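You operate a simulated robot arm through the tools that you are given. There is no shell and no other tool.

The job below is to be done with a simulated robot arm. You get a single attempt, and the scene is never put back.

## Task
Fold one tray flap up with the yellow lever and tape it.
Fine: the tray lies in the fixture; close the black clamp first; tape with the yellow button, then lower the lever; the other flap stays down, the clamp closed.

Only the result counts: the job must be done as asked and must still hold three seconds after the hand-in. Knocking over, shifting, dropping, spilling or breaking anything else fails it. Flat cloth is picked up by pressing the open fingertips on it (5 to 10 N) and closing them slowly along it; thin cloth reads only 2 to 8 mm in the jaws.

## Robot
A 6-joint arm with a four-finger gripper, fixed in place. Base frame: the origin is on the floor under the middle of its stand, x ahead of it, y to its left, z up; the work surface is at about z = 900. Lengths are in mm, angles in rad, forces in N, time in s.
With the tool pointing down near the work surface it reaches from about 200 to 680 mm from the base axis. Its first joint turns from -2.897 to 2.897 rad. Payload 3.43 kg.
The TCP is the grasp point between the finger pads, 30 mm short of the fingertips. In the tool frame z runs along the fingers and y along their closing line. The gripper opens to 120 mm; its body begins 85 mm behind the TCP.
Orientation is that of the tool frame in the base frame, as [roll, pitch, yaw] about the fixed x, y, z axes, in that order (R = Rz(yaw) Ry(pitch) Rx(roll)). With the fingers straight down and closing along the base's y, the tool's x points along the base's -x, its y along +y and its z along -z.

## Interface
- The arm moves only by the tool jog_arm. Its argument "series" is a list of rows, each a list of 6 numbers: the shift along the tool's x, y, z in m, then the turn, a rotation vector about the tool's x, y, z in degrees. In form: [[x, y, z, wx, wy, wz], ...]. A call has 1 to 20 rows; each row shifts and turns the commanded pose from where the row before left it, along the tool's axes as they then stand. "claw" is the opening, from 0 (shut) to 1 (fully open), set as the call begins (left out, the last holds). Each row takes 0.2 s and may step no farther than 50 mm and 0.15 rad from the row before; otherwise, or with a gripper value out of range, the whole call is refused. Where a pose cannot be reached the arm comes as near as it can. A force on the tool above 90 N (or 10 N above the force at the start of the call, whichever is more), or a blocked arm, ends the call early, and 0.2 s more pass. The fingers move at their own pace (about 40 mm/s each) and stop on an object; they squeeze with about 32 N. The grip force told is the motor's: it shows also when the fingers shut on nothing. Time passes only in rows, and 0.2 s behind the last, so rows that do not move let the fingers close. The reply holds the time, the measured pose of the TCP, the force on the tool along the base axes, the opening and the grip force, in the units named above and with some noise, with the torque about the TCP (base axes, N m) and any sound that the robot's microphone picked up.
- Cameras (640 x 400 px; columns grow to the right, rows downward): "scene" is fixed at [50.8, 648.8, 1485.1]; the picture's right is [-0.81, -0.59, 0.00], its down [-0.30, 0.41, -0.86] and it looks along [0.51, -0.69, -0.51] (base axes); focal length 343 px, centre (320, 200). "wrist" rides on the gripper at [71, -17, -120] in the tool frame; the picture's right is [0.23, 0.97, 0.00], its down [-0.81, 0.19, -0.55] and it looks along [-0.54, 0.13, 0.83] (tool axes); focal length 275 px, centre (320, 200). There is no depth. A picture from a camera that has moved, and an enlarged one, comes with that camera's place and axes in the base frame and with its lens.
- camera(camera): a new picture of that camera. No time passes.
- lift_body(by): moves the trunk up (or, below 0, down) by that many mm; the arm rides with it, the base frame stays. It gives what a move gives, with no picture.
- zoom(camera, box): a new picture of the part [left, top, right, bottom] of that camera's present view, enlarged. No time passes.
- sign_off(): hands the job in; it is judged then, once.

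Places have to be worked out from the pictures, the camera data and where the tool is seen. Open the gripper and draw the arm clear of the work before you hand the job in, unless the task says otherwise.

The tools are called after "Emit:" by a JSON object that holds its "name" and its "arguments". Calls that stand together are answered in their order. jog_arm: Moves the arm, as the interface text tells. Its arguments: {"type":"object","properties":{"series":{"type":"array"},"claw":{"type":"number"}},"required":["series"]} The other tools are called the same way: lift_body (by) moves the trunk up or down; camera (camera) takes a picture; zoom (camera, box) takes an enlarged picture of a part of a camera's view; sign_off () hands the job in.

At the start:

```text
t: 0.0
tool_pos: [313.0, 296.6, 1267.7]
tcp_rot: [3.141, 0.0, -3.142]
contact_force: [0.4, -0.5, -0.1]
wrist_torque: [0.01, 0.02, 0.01]
finger_gap: 119.9
finger_force: 0.1
trunk travel left (down, up): [-325.0, 115.0]
```

scene: 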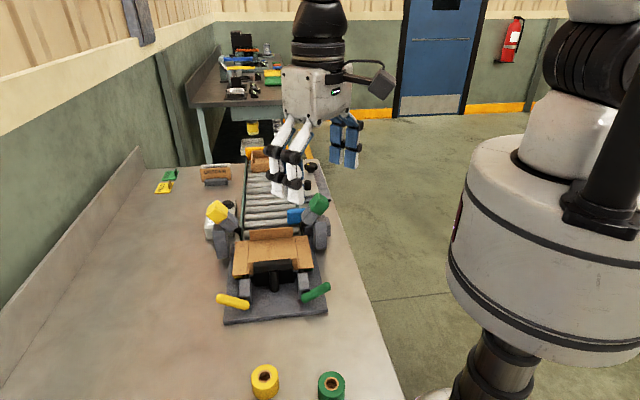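
wrist: 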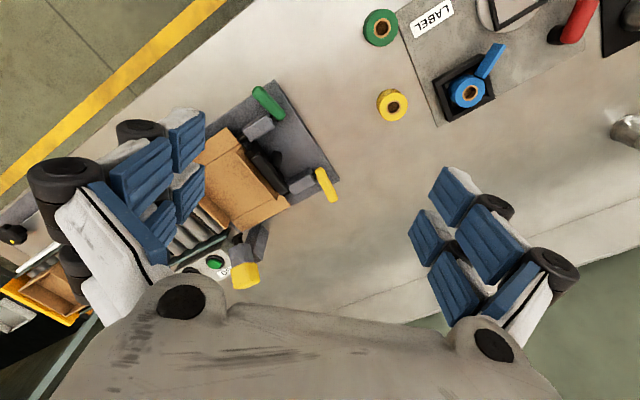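

I begin by looking closer at the fixture in both cameras to find the levers, clamp and buttons.

Emit:
{"name": "zoom", "arguments": {"camera": "scene", "box": [190, 180, 350, 330]}}

Emit:
{"name": "zoom", "arguments": {"camera": "wrist", "box": [160, 70, 360, 300]}}

Emit:
{"name": "zoom", "arguments": {"camera": "scene", "box": [140, 120, 350, 250]}}

```text
2.67 times, centred on (270, 255) of scene
camera zoom: at [50.8, 648.8, 1485.1], right [-0.81, -0.59, 0.0], down [-0.3, 0.41, -0.86], along [0.51, -0.69, -0.51], focal length 914 px, centre (453, 53)
```

zoom: 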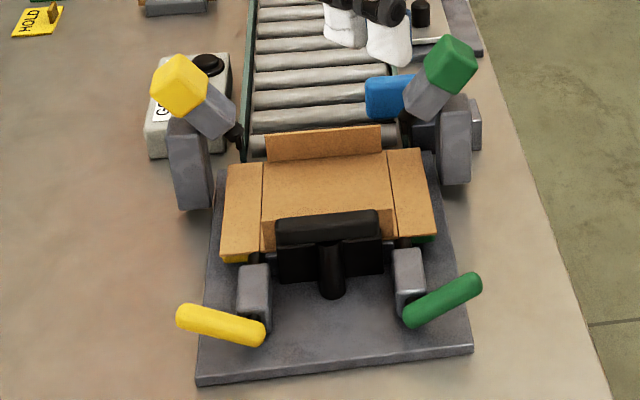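

```text
1.74 times, centred on (260, 185) of wrist
camera zoom: at [240.6, 279.7, 1387.7], right [-0.23, 0.97, 0.0], down [0.81, 0.19, 0.55], along [0.54, 0.13, -0.83], focal length 479 px, centre (424, 226)
```

zoom: 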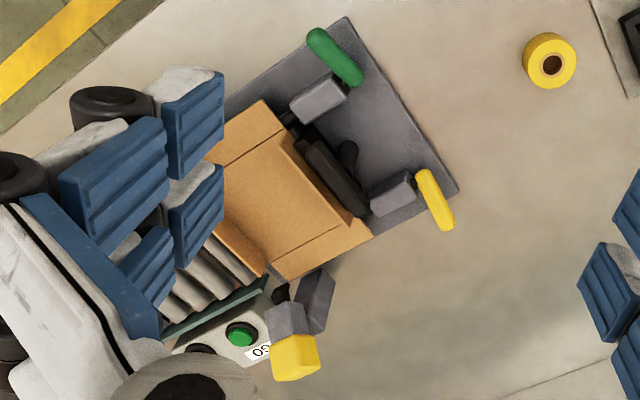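

```text
3.05 times, centred on (245, 185) of scene
camera zoom: at [50.8, 648.8, 1485.1], right [-0.81, -0.59, 0.0], down [-0.3, 0.41, -0.86], along [0.51, -0.69, -0.51], focal length 1044 px, centre (549, 246)
```

zoom: 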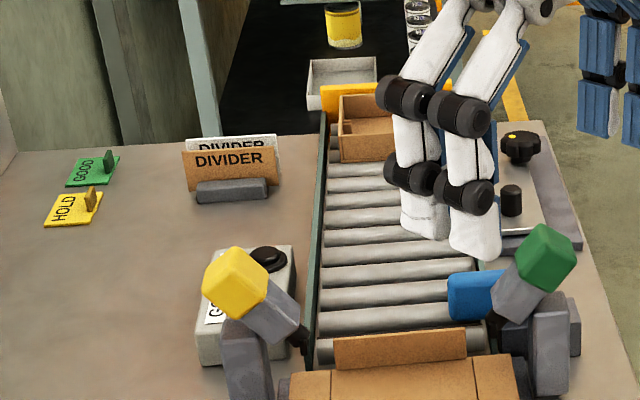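

The fixture is turned about 45° with its plate centre near (505, 220). Yellow lever is near (491, 354, 950) and the yellow button head near (657, 240, 1044). I move the hand 110 mm toward -y so the wrist camera sees the whole fixture.

Emit:
{"name": "jog_arm", "arguments": {"series": [[0, -0.037, 0, 0, 0, 0], [0, -0.037, 0, 0, 0, 0], [0, -0.036, 0, 0, 0, 0], [0, 0, 0, 0, 0, 0]]}}

Emit:
{"name": "camera", "arguments": {"camera": "wrist"}}

Emit:
{"name": "camera", "arguments": {"camera": "scene"}}

```text
t: 1.0
tool_pos: [313.8, 186.6, 1265.4]
tcp_rot: [3.141, 0.001, -3.14]
contact_force: [0.2, -0.1, 0.2]
wrist_torque: [-0.03, 0.0, 0.02]
finger_gap: 120.2
finger_force: 0.0
trunk travel left (down, up): [-325.0, 115.0]
```

```text
taken
camera wrist: at [241.9, 170.5, 1385.9], right [-0.23, 0.97, 0.0], down [0.81, 0.19, 0.55], along [0.54, 0.13, -0.83], focal length 275 px, centre (320, 200)
```

wrist: 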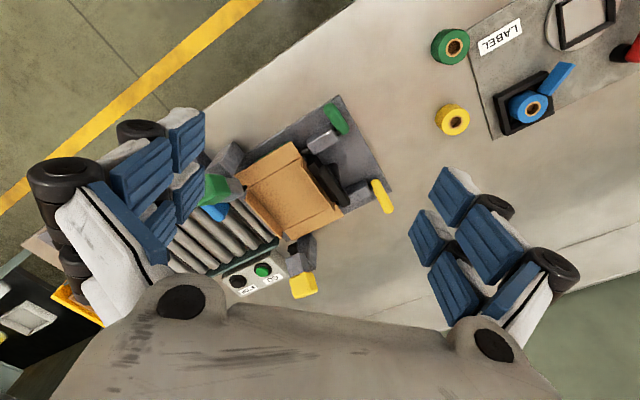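

```text
taken
```

scene: 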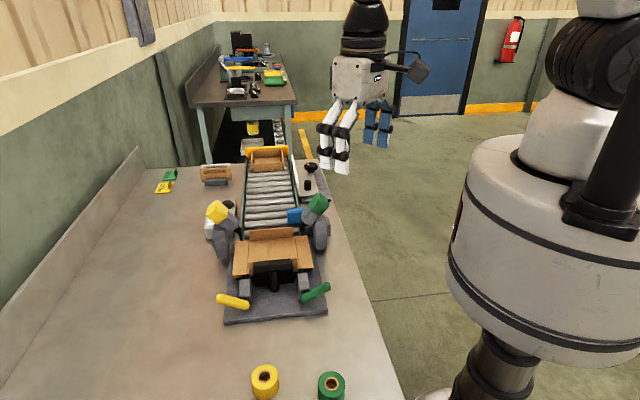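

The whole fixture is now in the wrist view between the fingers. I zoom in on it from both cameras.

Emit:
{"name": "zoom", "arguments": {"camera": "wrist", "box": [180, 90, 410, 310]}}

Emit:
{"name": "zoom", "arguments": {"camera": "scene", "box": [200, 180, 340, 330]}}

Emit:
{"name": "zoom", "arguments": {"camera": "wrist", "box": [290, 130, 360, 220]}}

Emit:
{"name": "zoom", "arguments": {"camera": "scene", "box": [230, 220, 320, 310]}}

```text
1.82 times, centred on (295, 200) of wrist
camera zoom: at [241.9, 170.5, 1385.9], right [-0.23, 0.97, 0.0], down [0.81, 0.19, 0.55], along [0.54, 0.13, -0.83], focal length 500 px, centre (366, 200)
```

zoom: 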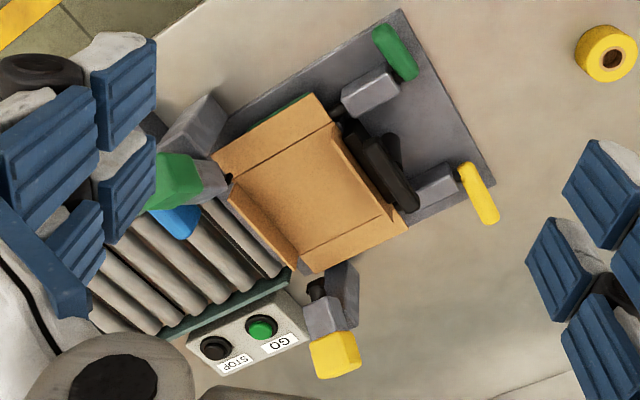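

```text
2.67 times, centred on (270, 255) of scene
camera zoom: at [50.8, 648.8, 1485.1], right [-0.81, -0.59, 0.0], down [-0.3, 0.41, -0.86], along [0.51, -0.69, -0.51], focal length 914 px, centre (453, 53)
```

zoom: 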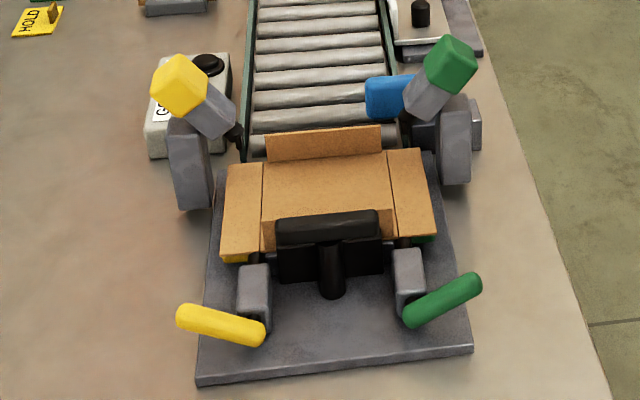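

```text
4.44 times, centred on (325, 175) of wrist
camera zoom: at [241.9, 170.5, 1385.9], right [-0.23, 0.97, 0.0], down [0.81, 0.19, 0.55], along [0.54, 0.13, -0.83], focal length 1224 px, centre (298, 311)
```

zoom: 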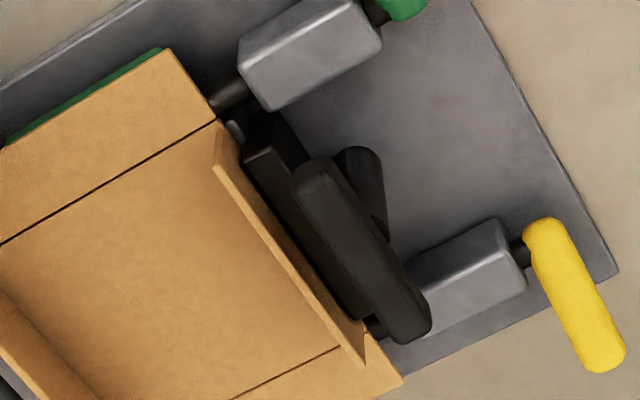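

```text
4.44 times, centred on (275, 265) of scene
camera zoom: at [50.8, 648.8, 1485.1], right [-0.81, -0.59, 0.0], down [-0.3, 0.41, -0.86], along [0.51, -0.69, -0.51], focal length 1523 px, centre (520, -89)
```

zoom: 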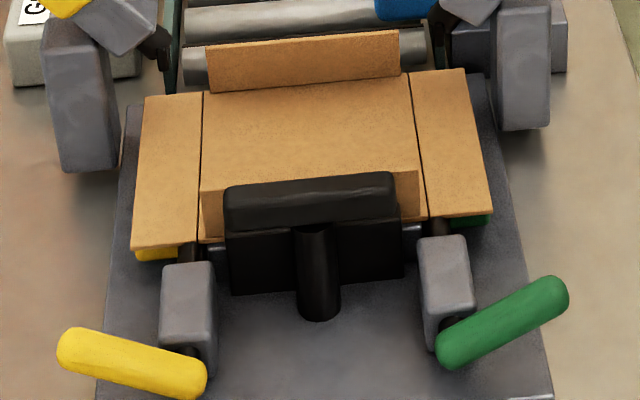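

The clamp is a black T-shaped handle standing at about (473, 251), with its bar at z≈979 in front of the tray's front wall. To learn how it moves I turn the tool 45° to align with the fixture and look at it from the front at closer range.

Emit:
{"name": "jog_arm", "arguments": {"series": [[0, 0, 0, 0, 0, 7.5], [0, 0, 0, 0, 0, 7.5], [0, 0, 0, 0, 0, 7.5], [0, 0, 0, 0, 0, 7.5], [0, 0, 0, 0, 0, 7.5], [0, 0, 0, 0, 0, 7.5], [0.0115, 0.0263, 0.0342, 0, 0, 0], [0.0115, 0.0263, 0.0342, 0, 0, 0], [0.0115, 0.0263, 0.0342, 0, 0, 0], [0.0115, 0.0263, 0.0342, 0, 0, 0], [0.0115, 0.0263, 0.0342, 0, 0, 0], [0.0115, 0.0263, 0.0342, 0, 0, 0], [0, 0, 0, 0, 0, 0]]}}

Emit:
{"name": "camera", "arguments": {"camera": "wrist"}}

Emit:
{"name": "camera", "arguments": {"camera": "scene"}}

```text
t: 3.8
tool_pos: [372.9, 348.4, 1062.8]
tcp_rot: [3.139, -0.001, 2.358]
contact_force: [0.0, -0.2, 0.0]
wrist_torque: [-0.01, -0.02, 0.02]
finger_gap: 120.0
finger_force: 0.0
trunk travel left (down, up): [-325.0, 115.0]
```

```text
taken
camera wrist: at [310.6, 385.6, 1183.3], right [0.53, 0.85, 0.0], down [0.71, -0.44, 0.55], along [0.47, -0.29, -0.83], focal length 275 px, centre (320, 200)
```

wrist: 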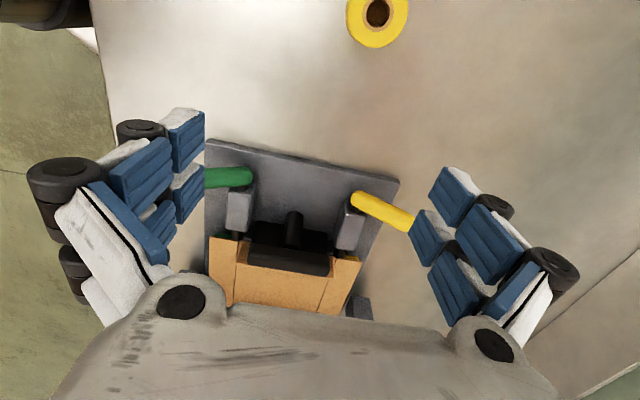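

```text
taken
```

scene: 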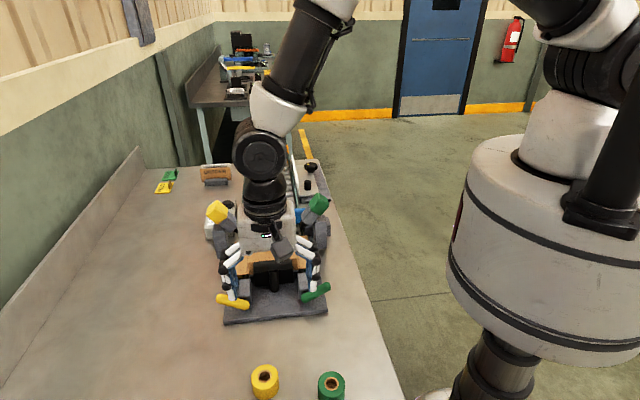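

The hand is now in front of the fixture and the clamp is well in view. I zoom in on the clamp and levers.

Emit:
{"name": "zoom", "arguments": {"camera": "wrist", "box": [200, 130, 420, 310]}}

Emit:
{"name": "zoom", "arguments": {"camera": "wrist", "box": [230, 190, 350, 290]}}

```text
2.22 times, centred on (310, 220) of wrist
camera zoom: at [310.6, 385.6, 1183.3], right [0.53, 0.85, 0.0], down [0.71, -0.44, 0.55], along [0.47, -0.29, -0.83], focal length 612 px, centre (342, 156)
```

zoom: 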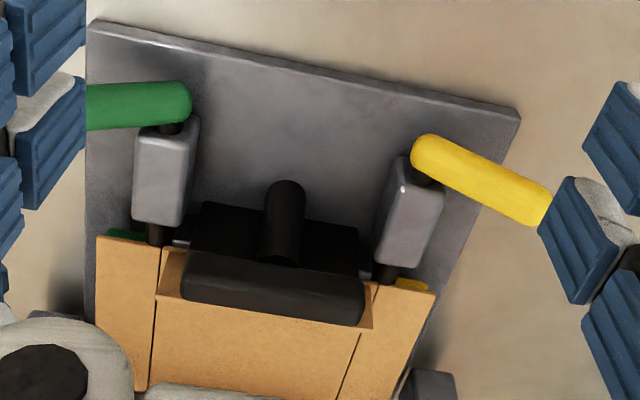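

```text
4.00 times, centred on (290, 240) of wrist
camera zoom: at [310.6, 385.6, 1183.3], right [0.53, 0.85, 0.0], down [0.71, -0.44, 0.55], along [0.47, -0.29, -0.83], focal length 1101 px, centre (440, 40)
```

zoom: 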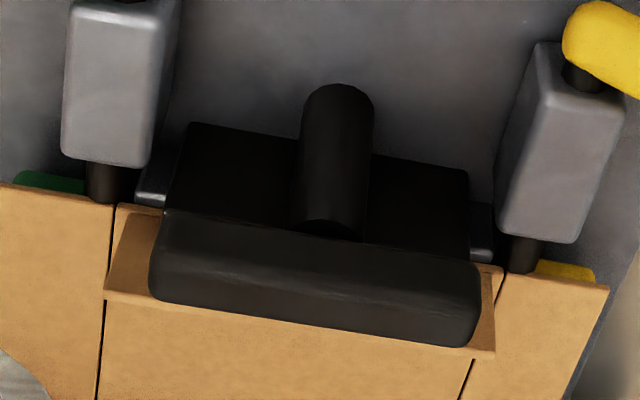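

The T-handle stem stands on the plate right in front of a black block, and its bar sits 30 mm before the tray's front wall. I tilt the tool 40° so the camera looks almost level at the clamp from the front, to understand its mechanism.

Emit:
{"name": "jog_arm", "arguments": {"series": [[0, 0, 0, 0, -8, 0], [0, 0, 0, 0, -8, 0], [0, 0, 0, 0, -8, 0], [0, 0, 0, 0, -8, 0], [0, 0, 0, 0, -8, 0], [0.025, 0, 0.03, 0, 0, 0], [0.025, 0, 0.03, 0, 0, 0], [0, 0, 0, 0, 0, 0]]}}

Emit:
{"name": "camera", "arguments": {"camera": "wrist"}}

```text
t: 5.6
tool_pos: [374.8, 347.8, 985.4]
tcp_rot: [3.14, 0.696, 2.355]
contact_force: [-0.1, -0.6, -0.3]
wrist_torque: [0.04, 0.01, -0.01]
finger_gap: 120.1
finger_force: 0.1
trunk travel left (down, up): [-325.0, 115.0]
```

```text
taken
camera wrist: at [269.5, 428.3, 1030.2], right [0.56, 0.81, -0.15], down [0.32, -0.05, 0.94], along [0.76, -0.58, -0.29], focal length 275 px, centre (320, 200)
```

wrist: 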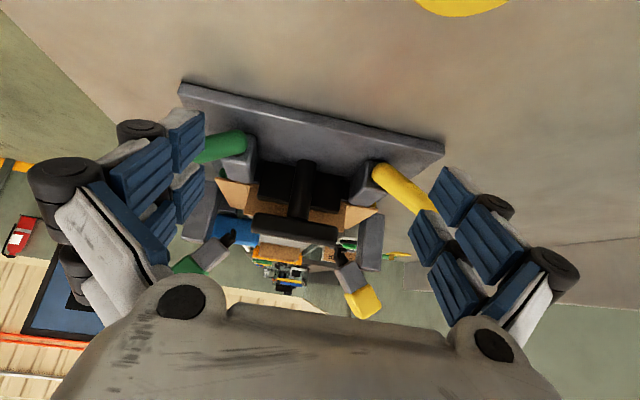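

Emit:
{"name": "zoom", "arguments": {"camera": "wrist", "box": [170, 70, 450, 330]}}

Emit:
{"name": "zoom", "arguments": {"camera": "wrist", "box": [230, 130, 390, 260]}}

```text
1.54 times, centred on (310, 200) of wrist
camera zoom: at [269.5, 428.3, 1030.2], right [0.56, 0.81, -0.15], down [0.32, -0.05, 0.94], along [0.76, -0.58, -0.29], focal length 424 px, centre (335, 200)
```

zoom: 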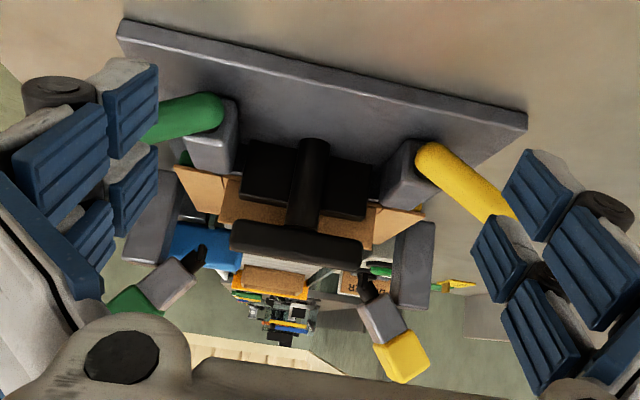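

```text
3.08 times, centred on (310, 195) of wrist
camera zoom: at [269.5, 428.3, 1030.2], right [0.56, 0.81, -0.15], down [0.32, -0.05, 0.94], along [0.76, -0.58, -0.29], focal length 847 px, centre (351, 215)
```

zoom: 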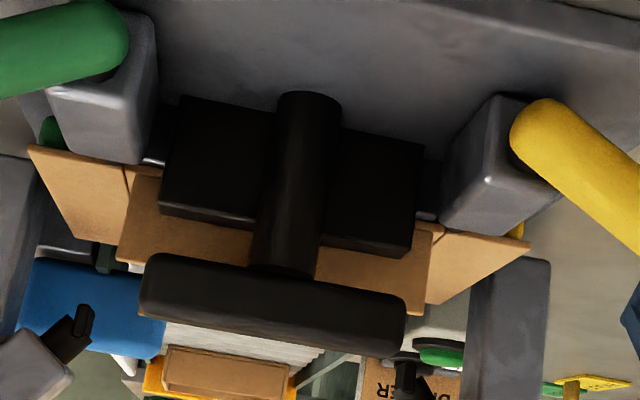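

The view from the front shows a black block with a stem in front and a T-bar on top; I still need to see how much gap there is between the black block and tray wall. I rise and tilt the other way to look straight down at it.

Emit:
{"name": "jog_arm", "arguments": {"series": [[-0.025, 0, -0.0295, 0, 0, 0], [-0.025, 0, -0.0295, 0, 0, 0], [-0.025, 0, -0.0295, 0, 0, 0], [0, 0, 0, 0, 8.1, 0], [0, 0, 0, 0, 8.1, 0], [0, 0, 0, 0, 8.1, 0], [0, 0, 0, 0, 8.1, 0], [0, 0, 0, 0, 8.1, 0], [0, 0, 0, 0, 8.1, 0], [0, 0, 0, 0, 8.1, 0], [0, 0, 0, 0, 8.1, 0], [0, 0, 0, 0, 8.1, 0], [-0.0382, 0, -0.0129, 0, 0, 0], [-0.0382, 0, -0.0129, 0, 0, 0], [-0.0382, 0, -0.0129, 0, 0, 0], [-0.0382, 0, -0.0129, 0, 0, 0], [0, 0, 0, 0, 0, 0]]}}

Emit:
{"name": "camera", "arguments": {"camera": "wrist"}}

```text
t: 9.2
tool_pos: [486.3, 235.6, 1062.8]
tcp_rot: [-3.141, -0.575, 2.357]
contact_force: [-0.9, 0.1, 0.2]
wrist_torque: [-0.01, -0.01, -0.01]
finger_gap: 120.0
finger_force: 0.2
trunk travel left (down, up): [-325.0, 115.0]
```

```text
taken
camera wrist: at [478.1, 220.2, 1202.6], right [0.55, 0.83, 0.12], down [0.83, -0.56, 0.02], along [0.09, 0.09, -0.99], focal length 275 px, centre (320, 200)
```

wrist: 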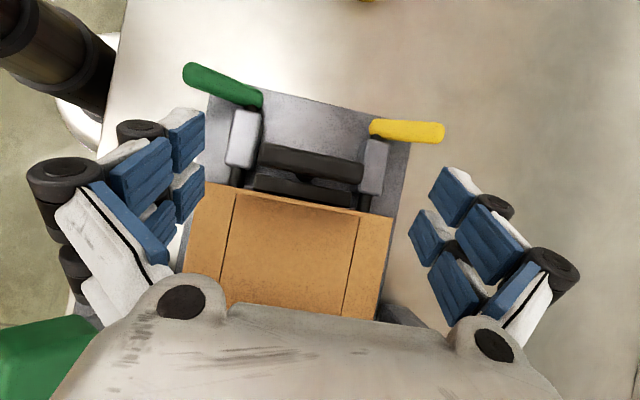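

Emit:
{"name": "zoom", "arguments": {"camera": "wrist", "box": [180, 50, 450, 320]}}

Emit:
{"name": "zoom", "arguments": {"camera": "wrist", "box": [220, 120, 400, 230]}}

```text
1.48 times, centred on (315, 185) of wrist
camera zoom: at [478.1, 220.2, 1202.6], right [0.55, 0.83, 0.12], down [0.83, -0.56, 0.02], along [0.09, 0.09, -0.99], focal length 408 px, centre (327, 222)
```

zoom: 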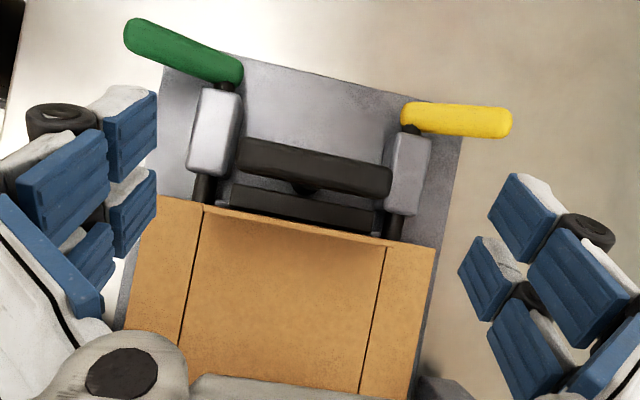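

```text
3.56 times, centred on (310, 175) of wrist
camera zoom: at [478.1, 220.2, 1202.6], right [0.55, 0.83, 0.12], down [0.83, -0.56, 0.02], along [0.09, 0.09, -0.99], focal length 979 px, centre (356, 289)
```

zoom: 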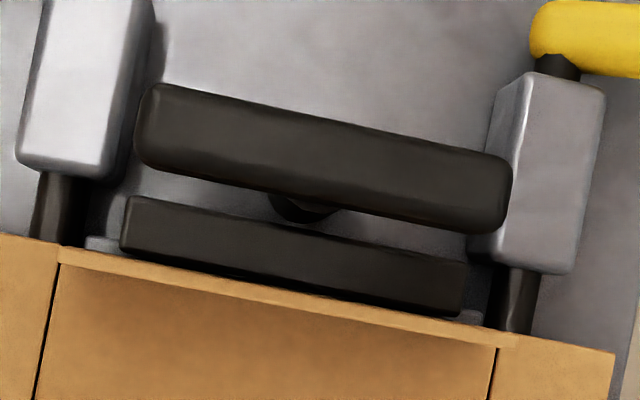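

From straight above: T-bar spans p≈148–165 mm (depth axis), the black block sits about 3 mm before the front wall, and the stem is upright. I'll straighten the tool, turn it 90° so the fingers close across the T-bar, and narrow the opening above it.

Emit:
{"name": "jog_arm", "arguments": {"series": [[0, 0, 0, 0, -8.25, 0], [0, 0, 0, 0, -8.25, 0], [0, 0, 0, 0, -8.25, 0], [0, 0, 0, 0, -8.25, 0], [0, 0, 0, 0, 0, 8.2], [0, 0, 0, 0, 0, 8.2], [0, 0, 0, 0, 0, 8.2], [0, 0, 0, 0, 0, 8.2], [0, 0, 0, 0, 0, 8.2], [0, 0, 0, 0, 0, 8.2], [0, 0, 0, 0, 0, 8.2], [0, 0, 0, 0, 0, 8.2], [0, 0, 0, 0, 0, 8.2], [0, 0, 0, 0, 0, 8.2], [0, 0, 0, 0, 0, 8.0], [0, -0.0203, 0, 0, 0, 0], [0, 0, 0, 0, 0, 0]], "claw": 0.35}}

Emit:
{"name": "camera", "arguments": {"camera": "wrist"}}

Emit:
{"name": "camera", "arguments": {"camera": "scene"}}

```text
t: 12.8
tool_pos: [473.8, 248.3, 1060.4]
tcp_rot: [3.139, -0.001, 0.787]
contact_force: [0.1, -0.1, -0.1]
wrist_torque: [0.04, 0.01, 0.04]
finger_gap: 41.9
finger_force: 0.1
trunk travel left (down, up): [-325.0, 115.0]
```

```text
taken
camera wrist: at [510.9, 312.2, 1180.4], right [0.85, -0.53, 0.0], down [-0.44, -0.71, 0.55], along [-0.29, -0.47, -0.83], focal length 275 px, centre (320, 200)
```

wrist: 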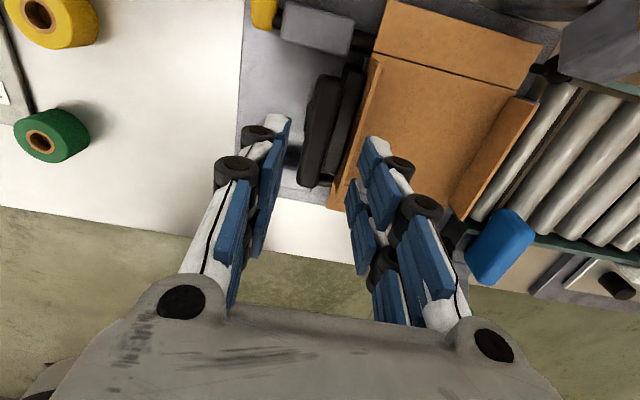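

```text
taken
```

scene: 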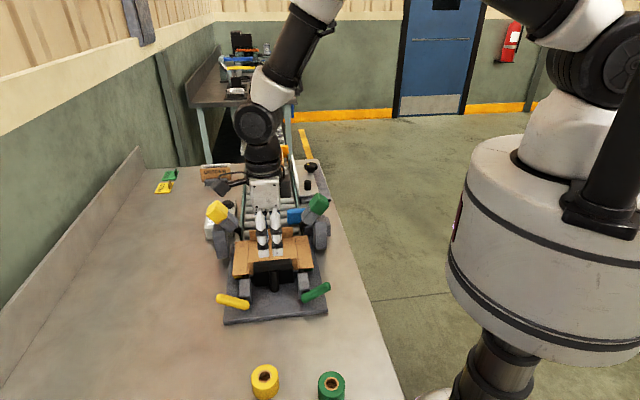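

The fingers now close across the bar's depth. I zoom to check the finger geometry relative to the bar before lowering.

Emit:
{"name": "zoom", "arguments": {"camera": "scene", "box": [220, 170, 330, 310]}}

Emit:
{"name": "zoom", "arguments": {"camera": "wrist", "box": [220, 20, 460, 260]}}

```text
2.86 times, centred on (275, 240) of scene
camera zoom: at [50.8, 648.8, 1485.1], right [-0.81, -0.59, 0.0], down [-0.3, 0.41, -0.86], along [0.51, -0.69, -0.51], focal length 979 px, centre (449, 86)
```

zoom: 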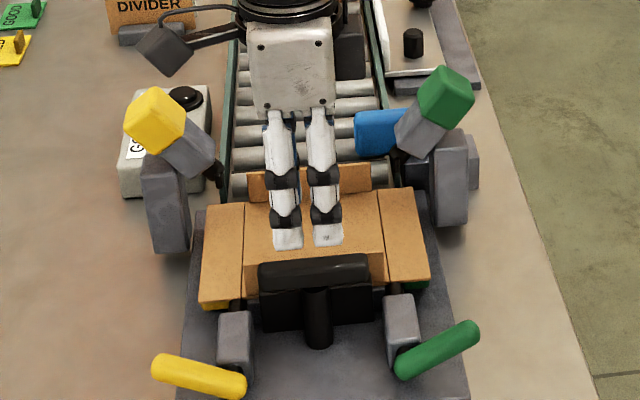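

```text
1.67 times, centred on (340, 140) of wrist
camera zoom: at [510.9, 312.2, 1180.4], right [0.85, -0.53, 0.0], down [-0.44, -0.71, 0.55], along [-0.29, -0.47, -0.83], focal length 459 px, centre (287, 300)
```

zoom: 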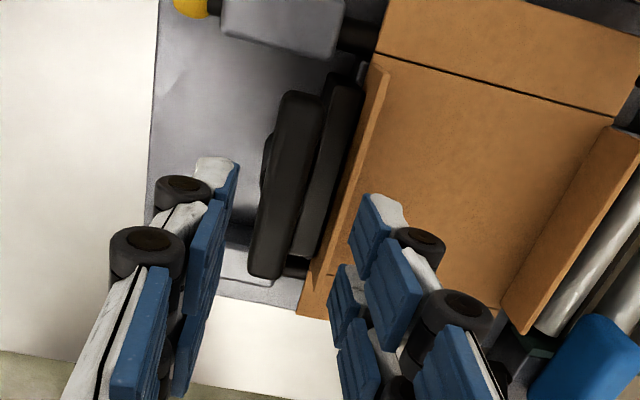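

Lower the open fingers (42 mm gap) around the T-bar so the tips stay just above the tray-wall height (tips ~z 976), watching the force.

Emit:
{"name": "jog_arm", "arguments": {"series": [[0, -0.0025, 0.02, 0, 0, 0], [0, 0, 0.02, 0, 0, 0], [0, 0, 0.015, 0, 0, 0], [0, 0, 0, 0, 0, 0]]}}

Emit:
{"name": "zoom", "arguments": {"camera": "wrist", "box": [220, 20, 460, 260]}}

Emit:
{"name": "zoom", "arguments": {"camera": "scene", "box": [220, 170, 330, 310]}}

```text
t: 13.8
tool_pos: [471.1, 250.0, 1004.2]
tcp_rot: [3.14, 0.001, 0.785]
contact_force: [0.3, 0.0, 0.1]
wrist_torque: [0.0, 0.0, 0.04]
finger_gap: 42.1
finger_force: 0.1
trunk travel left (down, up): [-325.0, 115.0]
```

```text
1.67 times, centred on (340, 140) of wrist
camera zoom: at [509.1, 313.9, 1125.0], right [0.85, -0.53, 0.0], down [-0.44, -0.71, 0.55], along [-0.29, -0.47, -0.83], focal length 459 px, centre (287, 300)
```

zoom: 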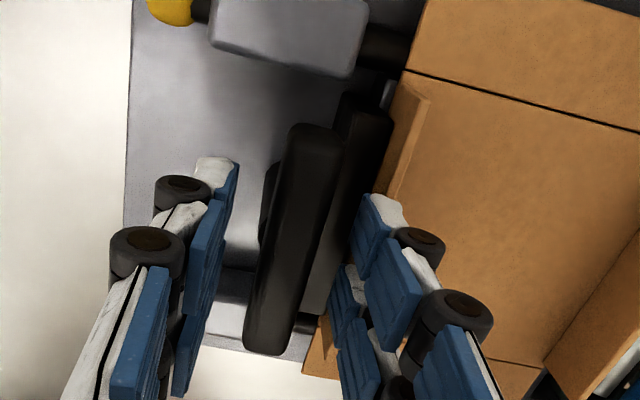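

```text
2.86 times, centred on (275, 240) of scene
camera zoom: at [50.8, 648.8, 1485.1], right [-0.81, -0.59, 0.0], down [-0.3, 0.41, -0.86], along [0.51, -0.69, -0.51], focal length 979 px, centre (449, 86)
```

zoom: 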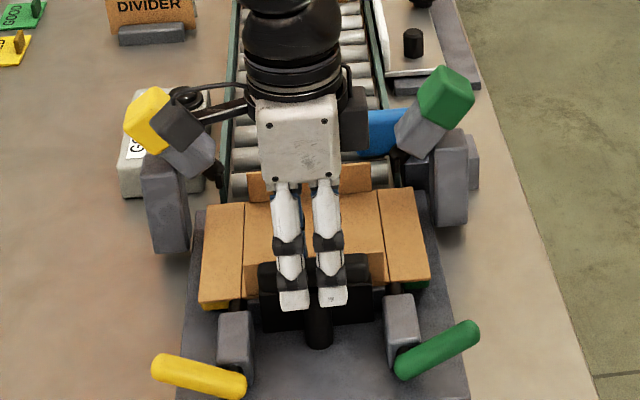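

The bar sits centered between the pads. I close on it gently and read the forces.

Emit:
{"name": "jog_arm", "arguments": {"series": [[0, 0, 0, 0, 0, 0], [0, 0, 0, 0, 0, 0], [0, 0, 0, 0, 0, 0], [0, 0, 0, 0, 0, 0]], "claw": 0.1}}

Emit:
{"name": "zoom", "arguments": {"camera": "wrist", "box": [220, 20, 460, 260]}}

```text
t: 14.8
tool_pos: [470.5, 251.6, 1005.2]
tcp_rot: [3.14, 0.0, 0.785]
contact_force: [1.2, -2.4, -1.3]
wrist_torque: [0.14, -0.32, 0.0]
finger_gap: 18.2
finger_force: 45.3
trunk travel left (down, up): [-325.0, 115.0]
```

```text
1.67 times, centred on (340, 140) of wrist
camera zoom: at [509.5, 313.6, 1125.0], right [0.85, -0.53, 0.0], down [-0.44, -0.71, 0.55], along [-0.29, -0.47, -0.83], focal length 459 px, centre (287, 300)
```

zoom: 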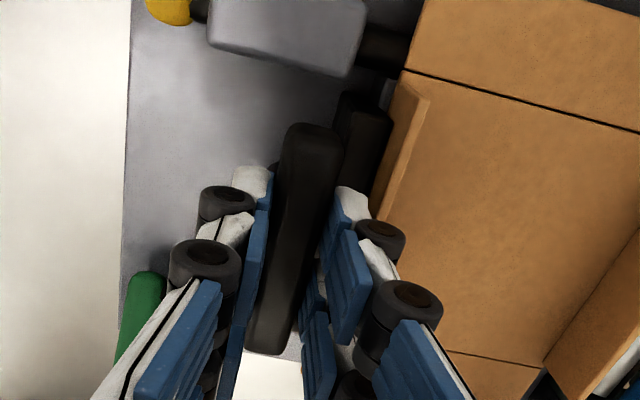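

Firm grip, bar 18.2 mm wide. Now a small test: move 2 mm toward the tray (+n) and read the reaction.

Emit:
{"name": "jog_arm", "arguments": {"series": [[0, 0.001, 0, 0, 0, 0], [0, 0.001, 0, 0, 0, 0], [0, 0, 0, 0, 0, 0]]}}

```text
t: 15.6
tool_pos: [472.1, 250.7, 1005.8]
tcp_rot: [3.14, 0.0, 0.786]
contact_force: [-5.5, 7.0, -7.5]
wrist_torque: [1.18, -0.84, -0.05]
finger_gap: 18.0
finger_force: 44.7
trunk travel left (down, up): [-325.0, 115.0]
```

The handle resists toward the tray (about 9 N at 2 mm). Now I test the other way, back and 2 mm toward the operator (-n).

Emit:
{"name": "jog_arm", "arguments": {"series": [[0, -0.001, 0, 0, 0, 0], [0, -0.001, 0, 0, 0, 0], [0, -0.001, 0, 0, 0, 0], [0, -0.001, 0, 0, 0, 0], [0, 0, 0, 0, 0, 0]]}}

Emit:
{"name": "zoom", "arguments": {"camera": "wrist", "box": [220, 20, 460, 260]}}

```text
t: 16.8
tool_pos: [472.0, 251.1, 1004.0]
tcp_rot: [3.139, 0.002, 0.785]
contact_force: [16.0, -18.1, -11.7]
wrist_torque: [-1.38, 0.4, 0.01]
finger_gap: 18.0
finger_force: 45.2
trunk travel left (down, up): [-325.0, 115.0]
```

```text
1.67 times, centred on (340, 140) of wrist
camera zoom: at [509.8, 313.6, 1125.0], right [0.85, -0.53, 0.0], down [-0.44, -0.71, 0.55], along [-0.29, -0.47, -0.83], focal length 459 px, centre (287, 300)
```

zoom: 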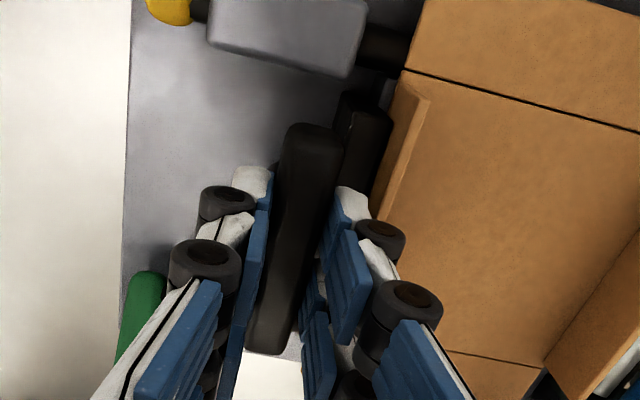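

No motion toward the operator even at ~24 N, so that is a stop. I go back and push further toward the tray in small steps.

Emit:
{"name": "jog_arm", "arguments": {"series": [[0, 0.001, 0, 0, 0, 0], [0, 0.001, 0, 0, 0, 0], [0, 0.001, 0, 0, 0, 0], [0, 0.001, 0, 0, 0, 0], [0, 0.001, 0, 0, 0, 0], [0, 0.001, 0, 0, 0, 0], [0, 0, 0, 0, 0, 0]]}}

Emit:
{"name": "zoom", "arguments": {"camera": "wrist", "box": [220, 20, 460, 260]}}

```text
t: 18.4
tool_pos: [471.4, 251.4, 1004.0]
tcp_rot: [3.139, 0.001, 0.786]
contact_force: [-10.7, 8.9, -9.8]
wrist_torque: [1.01, -0.27, -0.01]
finger_gap: 18.0
finger_force: 44.3
trunk travel left (down, up): [-325.0, 115.0]
```

```text
1.67 times, centred on (340, 140) of wrist
camera zoom: at [509.6, 313.8, 1125.0], right [0.85, -0.52, 0.0], down [-0.44, -0.71, 0.55], along [-0.29, -0.47, -0.83], focal length 459 px, centre (287, 300)
```

zoom: 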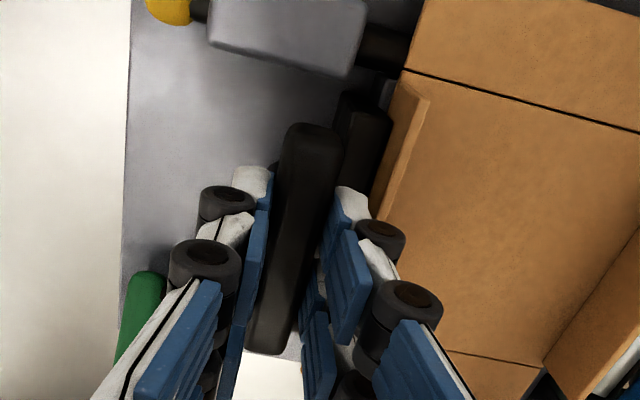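

Still no motion with ~14 N toward the tray. I ease back to neutral and test a vertical press (2 mm down) through the grip.

Emit:
{"name": "jog_arm", "arguments": {"series": [[0, -0.001, 0, 0, 0, 0], [0, -0.001, 0, 0, 0, 0], [0, -0.0005, 0, 0, 0, 0], [0, 0, 0, 0, 0, 0]]}}

Emit:
{"name": "jog_arm", "arguments": {"series": [[0, 0, 0.001, 0, 0, 0], [0, 0, 0.001, 0, 0, 0], [0, 0, 0, 0, 0, 0]]}}

```text
t: 19.4
tool_pos: [471.7, 250.4, 1004.6]
tcp_rot: [3.139, 0.004, 0.786]
contact_force: [-0.9, -0.2, -11.1]
wrist_torque: [-0.45, 0.25, 0.0]
finger_gap: 17.9
finger_force: 45.7
trunk travel left (down, up): [-325.0, 115.0]
```

```text
t: 20.2
tool_pos: [471.6, 250.9, 1004.8]
tcp_rot: [3.14, -0.002, 0.786]
contact_force: [-1.4, -2.0, 10.0]
wrist_torque: [-1.01, 1.03, 0.03]
finger_gap: 18.1
finger_force: 44.9
trunk travel left (down, up): [-325.0, 115.0]
```

Vertical is stiff too (about 10 N/mm). Next I test a small twist about the vertical axis.

Emit:
{"name": "jog_arm", "arguments": {"series": [[0, 0, -0.001, 0, 0, 0], [0, 0, 0, 0, 0, 1.5], [0, 0, 0, 0, 0, 1.5], [0, 0, 0, 0, 0, 0]]}}

Emit:
{"name": "jog_arm", "arguments": {"series": [[0, 0, 0, 0, 0, -1.5], [0, 0, 0, 0, 0, -1.5], [0, 0, 0, 0, 0, -1.5], [0, 0, 0, 0, 0, -1.5], [0, 0, 0, 0, 0, 0]]}}

```text
t: 21.2
tool_pos: [471.6, 250.7, 1005.5]
tcp_rot: [3.139, 0.0, 0.735]
contact_force: [-1.3, -2.5, 2.9]
wrist_torque: [0.47, -0.46, 2.35]
finger_gap: 18.3
finger_force: 44.8
trunk travel left (down, up): [-325.0, 115.0]
```

```text
t: 22.4
tool_pos: [471.0, 251.2, 1004.5]
tcp_rot: [3.139, -0.001, 0.839]
contact_force: [1.3, 4.6, 4.4]
wrist_torque: [-0.45, 0.57, -0.01]
finger_gap: 17.8
finger_force: 45.0
trunk travel left (down, up): [-325.0, 115.0]
```

Twisting one way resisted with 2.35 N m but the other way reads zero torque; I look to see whether the bar turned.

Emit:
{"name": "zoom", "arguments": {"camera": "wrist", "box": [220, 20, 460, 260]}}

Emit:
{"name": "zoom", "arguments": {"camera": "scene", "box": [230, 230, 320, 310]}}

```text
1.67 times, centred on (340, 140) of wrist
camera zoom: at [506.1, 315.7, 1125.0], right [0.88, -0.48, 0.0], down [-0.4, -0.73, 0.55], along [-0.26, -0.49, -0.83], focal length 459 px, centre (287, 300)
```

zoom: 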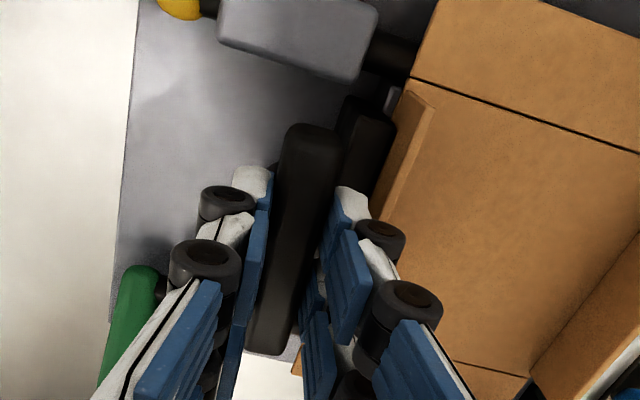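

```text
5.00 times, centred on (275, 270) of scene
camera zoom: at [50.8, 648.8, 1485.1], right [-0.81, -0.59, 0.0], down [-0.3, 0.41, -0.86], along [0.51, -0.69, -0.51], focal length 1713 px, centre (545, -150)
```

zoom: 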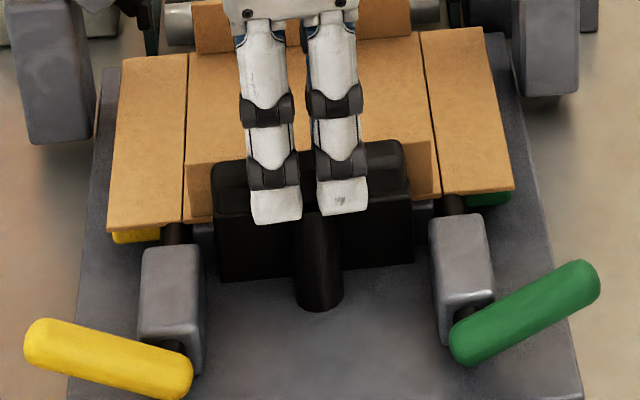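

The T-bar follows the tool when turned counter-clockwise (seen from above), with nearly zero torque, so the clamp is a turn-handle. I turn it further in modest steps while watching forces and torque.

Emit:
{"name": "jog_arm", "arguments": {"series": [[0, 0, 0, 0, 0, -4], [0, 0, 0, 0, 0, -4], [0, 0, 0, 0, 0, -4], [0, 0, 0, 0, 0, 0]]}}

Emit:
{"name": "zoom", "arguments": {"camera": "wrist", "box": [220, 20, 460, 260]}}

Emit:
{"name": "zoom", "arguments": {"camera": "scene", "box": [230, 230, 320, 310]}}

```text
t: 23.4
tool_pos: [471.1, 251.9, 1005.6]
tcp_rot: [3.137, -0.003, 1.048]
contact_force: [3.2, 4.9, 12.2]
wrist_torque: [-0.9, 0.49, 0.02]
finger_gap: 17.8
finger_force: 45.3
trunk travel left (down, up): [-325.0, 115.0]
```

```text
1.67 times, centred on (340, 140) of wrist
camera zoom: at [491.6, 321.7, 1125.1], right [0.96, -0.29, 0.0], down [-0.24, -0.8, 0.55], along [-0.16, -0.53, -0.83], focal length 459 px, centre (287, 300)
```

zoom: 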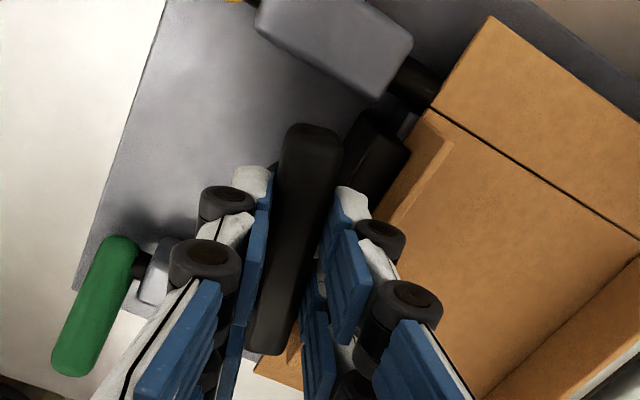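

```text
5.00 times, centred on (275, 270) of scene
camera zoom: at [50.8, 648.8, 1485.1], right [-0.81, -0.59, 0.0], down [-0.3, 0.41, -0.86], along [0.51, -0.69, -0.51], focal length 1713 px, centre (545, -150)
```

zoom: 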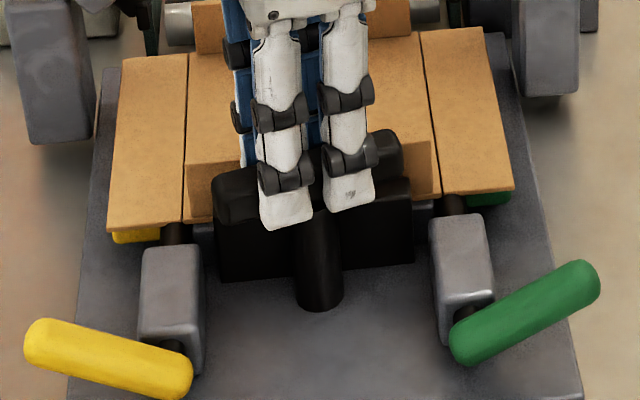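

The bar rotates cleanly with the tool (15° now). I continue turning, watching the vertical force to see whether the handle also rises or sinks.

Emit:
{"name": "jog_arm", "arguments": {"series": [[0, 0, 0, 0, 0, -5], [0, 0, 0, 0, 0, -5], [0, 0, 0, 0, 0, -5], [0, 0, 0, 0, 0, 0]]}}

```text
t: 24.4
tool_pos: [470.5, 251.3, 1006.1]
tcp_rot: [3.137, -0.002, 1.31]
contact_force: [3.1, 6.3, 11.6]
wrist_torque: [1.48, -0.42, -0.03]
finger_gap: 17.8
finger_force: 44.9
trunk travel left (down, up): [-325.0, 115.0]
```

Forces stay steady (~12 N vertical, small lateral) and torque is nil at 30°. I keep turning toward 60°.

Emit:
{"name": "jog_arm", "arguments": {"series": [[0, 0, 0, 0, 0, -5], [0, 0, 0, 0, 0, -5], [0, 0, 0, 0, 0, -5], [0, 0, 0, 0, 0, -5], [0, 0, 0, 0, 0, -5], [0, 0, 0, 0, 0, -5], [0, 0, 0, 0, 0, 0]]}}

Emit:
{"name": "zoom", "arguments": {"camera": "wrist", "box": [220, 20, 460, 260]}}

Emit:
{"name": "zoom", "arguments": {"camera": "scene", "box": [230, 230, 320, 310]}}

```text
t: 26.0
tool_pos: [471.4, 252.1, 1005.2]
tcp_rot: [3.142, 0.002, 1.833]
contact_force: [-0.2, 7.4, 10.3]
wrist_torque: [1.05, 0.29, 0.04]
finger_gap: 17.7
finger_force: 44.8
trunk travel left (down, up): [-325.0, 115.0]
```

```text
1.67 times, centred on (340, 140) of wrist
camera zoom: at [435.3, 316.2, 1124.8], right [0.88, 0.48, 0.0], down [0.4, -0.73, 0.55], along [0.26, -0.49, -0.83], focal length 459 px, centre (287, 300)
```

zoom: 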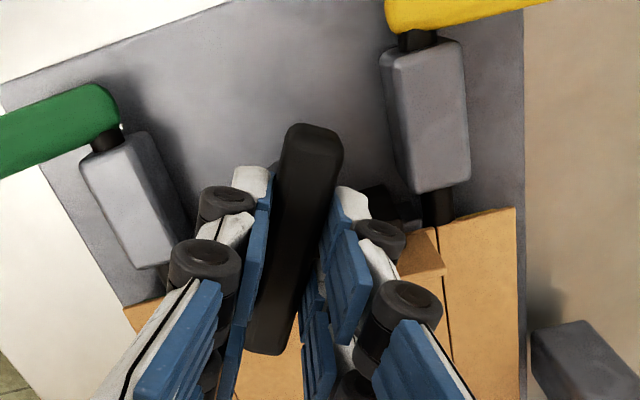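

```text
5.00 times, centred on (275, 270) of scene
camera zoom: at [50.8, 648.8, 1485.1], right [-0.81, -0.59, 0.0], down [-0.3, 0.41, -0.86], along [0.51, -0.69, -0.51], focal length 1713 px, centre (545, -150)
```

zoom: 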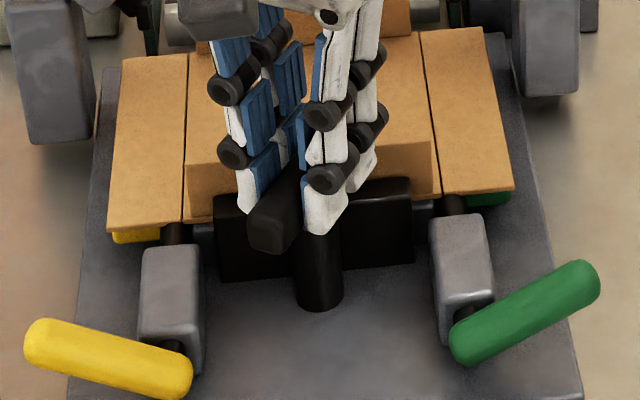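

At 60° the bar now swings over the tray wall without resistance. I continue to 90°, watching for a stop.

Emit:
{"name": "jog_arm", "arguments": {"series": [[0, 0, 0, 0, 0, -5], [0, 0, 0, 0, 0, -5], [0, 0, 0, 0, 0, -5], [0, 0, 0, 0, 0, -5], [0, 0, 0, 0, 0, -5], [0, 0, 0, 0, 0, 0]]}}

Emit:
{"name": "zoom", "arguments": {"camera": "wrist", "box": [220, 20, 460, 260]}}

Emit:
{"name": "zoom", "arguments": {"camera": "scene", "box": [230, 230, 320, 310]}}

```text
t: 27.4
tool_pos: [470.6, 250.3, 1006.0]
tcp_rot: [3.141, 0.002, 2.271]
contact_force: [-3.7, 5.9, 7.5]
wrist_torque: [0.1, 0.0, 0.02]
finger_gap: 18.0
finger_force: 44.5
trunk travel left (down, up): [-325.0, 115.0]
```

```text
1.67 times, centred on (340, 140) of wrist
camera zoom: at [410.9, 295.3, 1124.8], right [0.6, 0.8, 0.0], down [0.67, -0.5, 0.55], along [0.44, -0.33, -0.83], focal length 459 px, centre (287, 300)
```

zoom: 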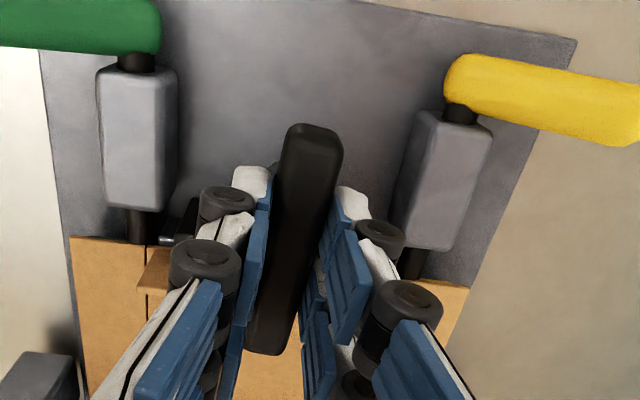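

```text
5.00 times, centred on (275, 270) of scene
camera zoom: at [50.8, 648.8, 1485.1], right [-0.81, -0.59, 0.0], down [-0.3, 0.41, -0.86], along [0.51, -0.69, -0.51], focal length 1713 px, centre (545, -150)
```

zoom: 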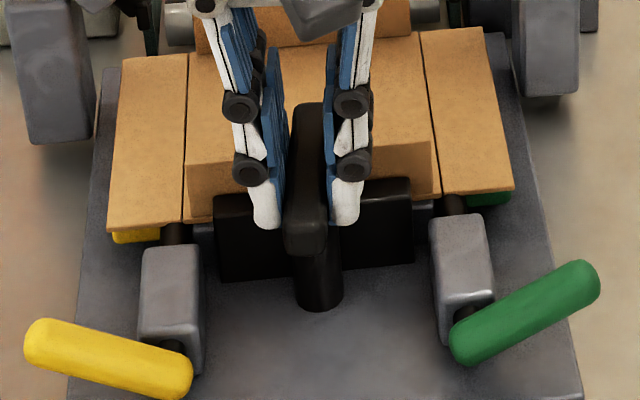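

Turned 85° with no resistance. I continue in small steps to look for the stop near 90°.

Emit:
{"name": "jog_arm", "arguments": {"series": [[0, 0, 0, 0, 0, -2.5], [0, 0, 0, 0, 0, -2.5], [0, 0, 0, 0, 0, 0]]}}

Emit:
{"name": "jog_arm", "arguments": {"series": [[0, 0, 0, 0, 0, -1.5], [0, 0, 0, 0, 0, -1.5], [0, 0, 0, 0, 0, 0]]}}

```text
t: 28.2
tool_pos: [470.8, 251.5, 1005.7]
tcp_rot: [-3.14, 0.003, 2.357]
contact_force: [-4.1, 6.3, 9.0]
wrist_torque: [0.42, 0.46, 0.01]
finger_gap: 17.9
finger_force: 44.6
trunk travel left (down, up): [-325.0, 115.0]
```

```text
t: 29.0
tool_pos: [470.2, 250.5, 1005.3]
tcp_rot: [-3.141, 0.002, 2.41]
contact_force: [-4.8, 6.5, 4.0]
wrist_torque: [0.71, 0.58, -2.35]
finger_gap: 18.3
finger_force: 44.8
trunk travel left (down, up): [-325.0, 115.0]
```

A firm stop appears just past 90° (-2.35 N m), so the clamp is fully turned with its bar over the tray wall. I relax the 3°, open, and rise straight up.

Emit:
{"name": "jog_arm", "arguments": {"series": [[0, 0, 0, 0, 0, 1.25], [0, 0, 0, 0, 0, 1.25], [0, 0, 0, 0, 0, 0]]}}

Emit:
{"name": "jog_arm", "arguments": {"series": [[0, 0, 0, 0, 0, 0], [0, 0, 0, 0, 0, 0], [0, 0, -0.01, 0, 0, 0], [0, 0, -0.025, 0, 0, 0], [0, 0, -0.03, 0, 0, 0], [0, 0, -0.03, 0, 0, 0], [0, 0, 0, 0, 0, 0]], "claw": 0.3}}

Emit:
{"name": "zoom", "arguments": {"camera": "scene", "box": [190, 190, 340, 330]}}

Emit:
{"name": "camera", "arguments": {"camera": "wrist"}}

```text
t: 29.8
tool_pos: [470.4, 250.3, 1005.7]
tcp_rot: [-3.142, 0.004, 2.367]
contact_force: [-6.1, 5.5, 2.9]
wrist_torque: [-0.23, -0.11, -0.54]
finger_gap: 18.2
finger_force: 44.7
trunk travel left (down, up): [-325.0, 115.0]
```

```text
t: 31.4
tool_pos: [470.0, 252.8, 1099.1]
tcp_rot: [3.141, 0.003, 2.365]
contact_force: [0.0, 0.0, -0.3]
wrist_torque: [-0.01, -0.01, -0.02]
finger_gap: 35.9
finger_force: 0.1
trunk travel left (down, up): [-325.0, 115.0]
```

```text
2.86 times, centred on (265, 260) of scene
camera zoom: at [50.8, 648.8, 1485.1], right [-0.81, -0.59, 0.0], down [-0.3, 0.41, -0.86], along [0.51, -0.69, -0.51], focal length 979 px, centre (477, 29)
```

zoom: 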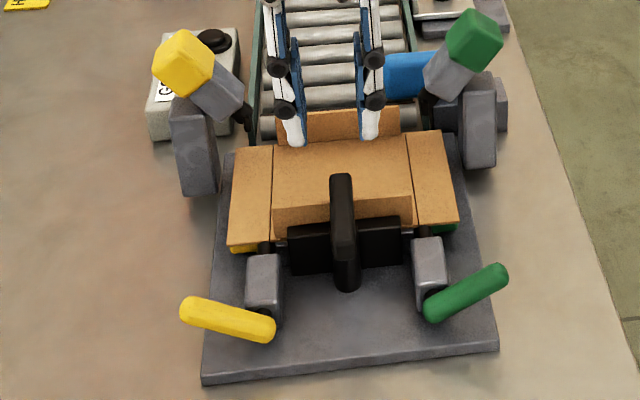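

```text
taken
camera wrist: at [407.3, 290.2, 1219.2], right [0.52, 0.86, 0.0], down [0.71, -0.43, 0.55], along [0.47, -0.29, -0.83], focal length 275 px, centre (320, 200)
```

wrist: 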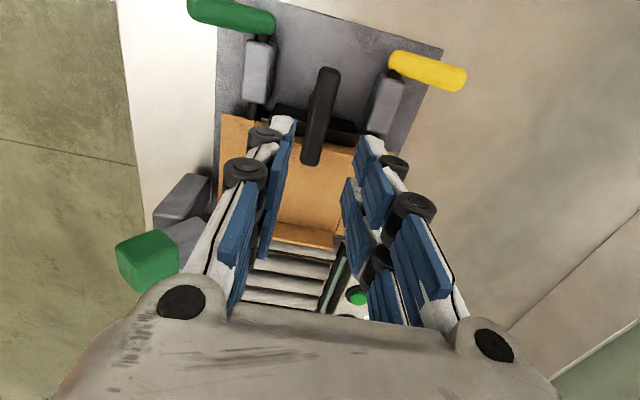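

The clamp bar now lies across over the tray's front wall: closed. Next I measure the yellow lever more precisely with zooms from both cameras.

Emit:
{"name": "zoom", "arguments": {"camera": "wrist", "box": [350, 30, 490, 170]}}

Emit:
{"name": "zoom", "arguments": {"camera": "scene", "box": [205, 260, 305, 330]}}

```text
2.86 times, centred on (420, 100) of wrist
camera zoom: at [407.3, 290.2, 1219.2], right [0.52, 0.86, 0.0], down [0.71, -0.43, 0.55], along [0.47, -0.29, -0.83], focal length 786 px, centre (34, 486)
```

zoom: 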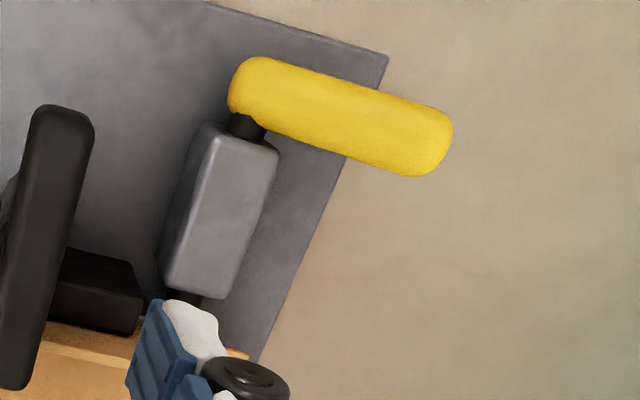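

```text
5.71 times, centred on (255, 295) of scene
camera zoom: at [50.8, 648.8, 1485.1], right [-0.81, -0.59, 0.0], down [-0.3, 0.41, -0.86], along [0.51, -0.69, -0.51], focal length 1958 px, centre (691, -343)
```

zoom: 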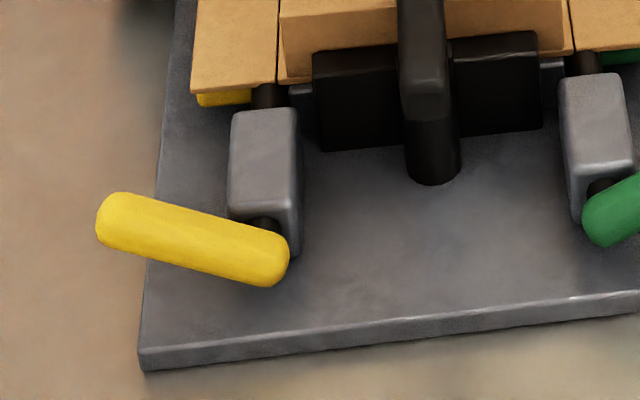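

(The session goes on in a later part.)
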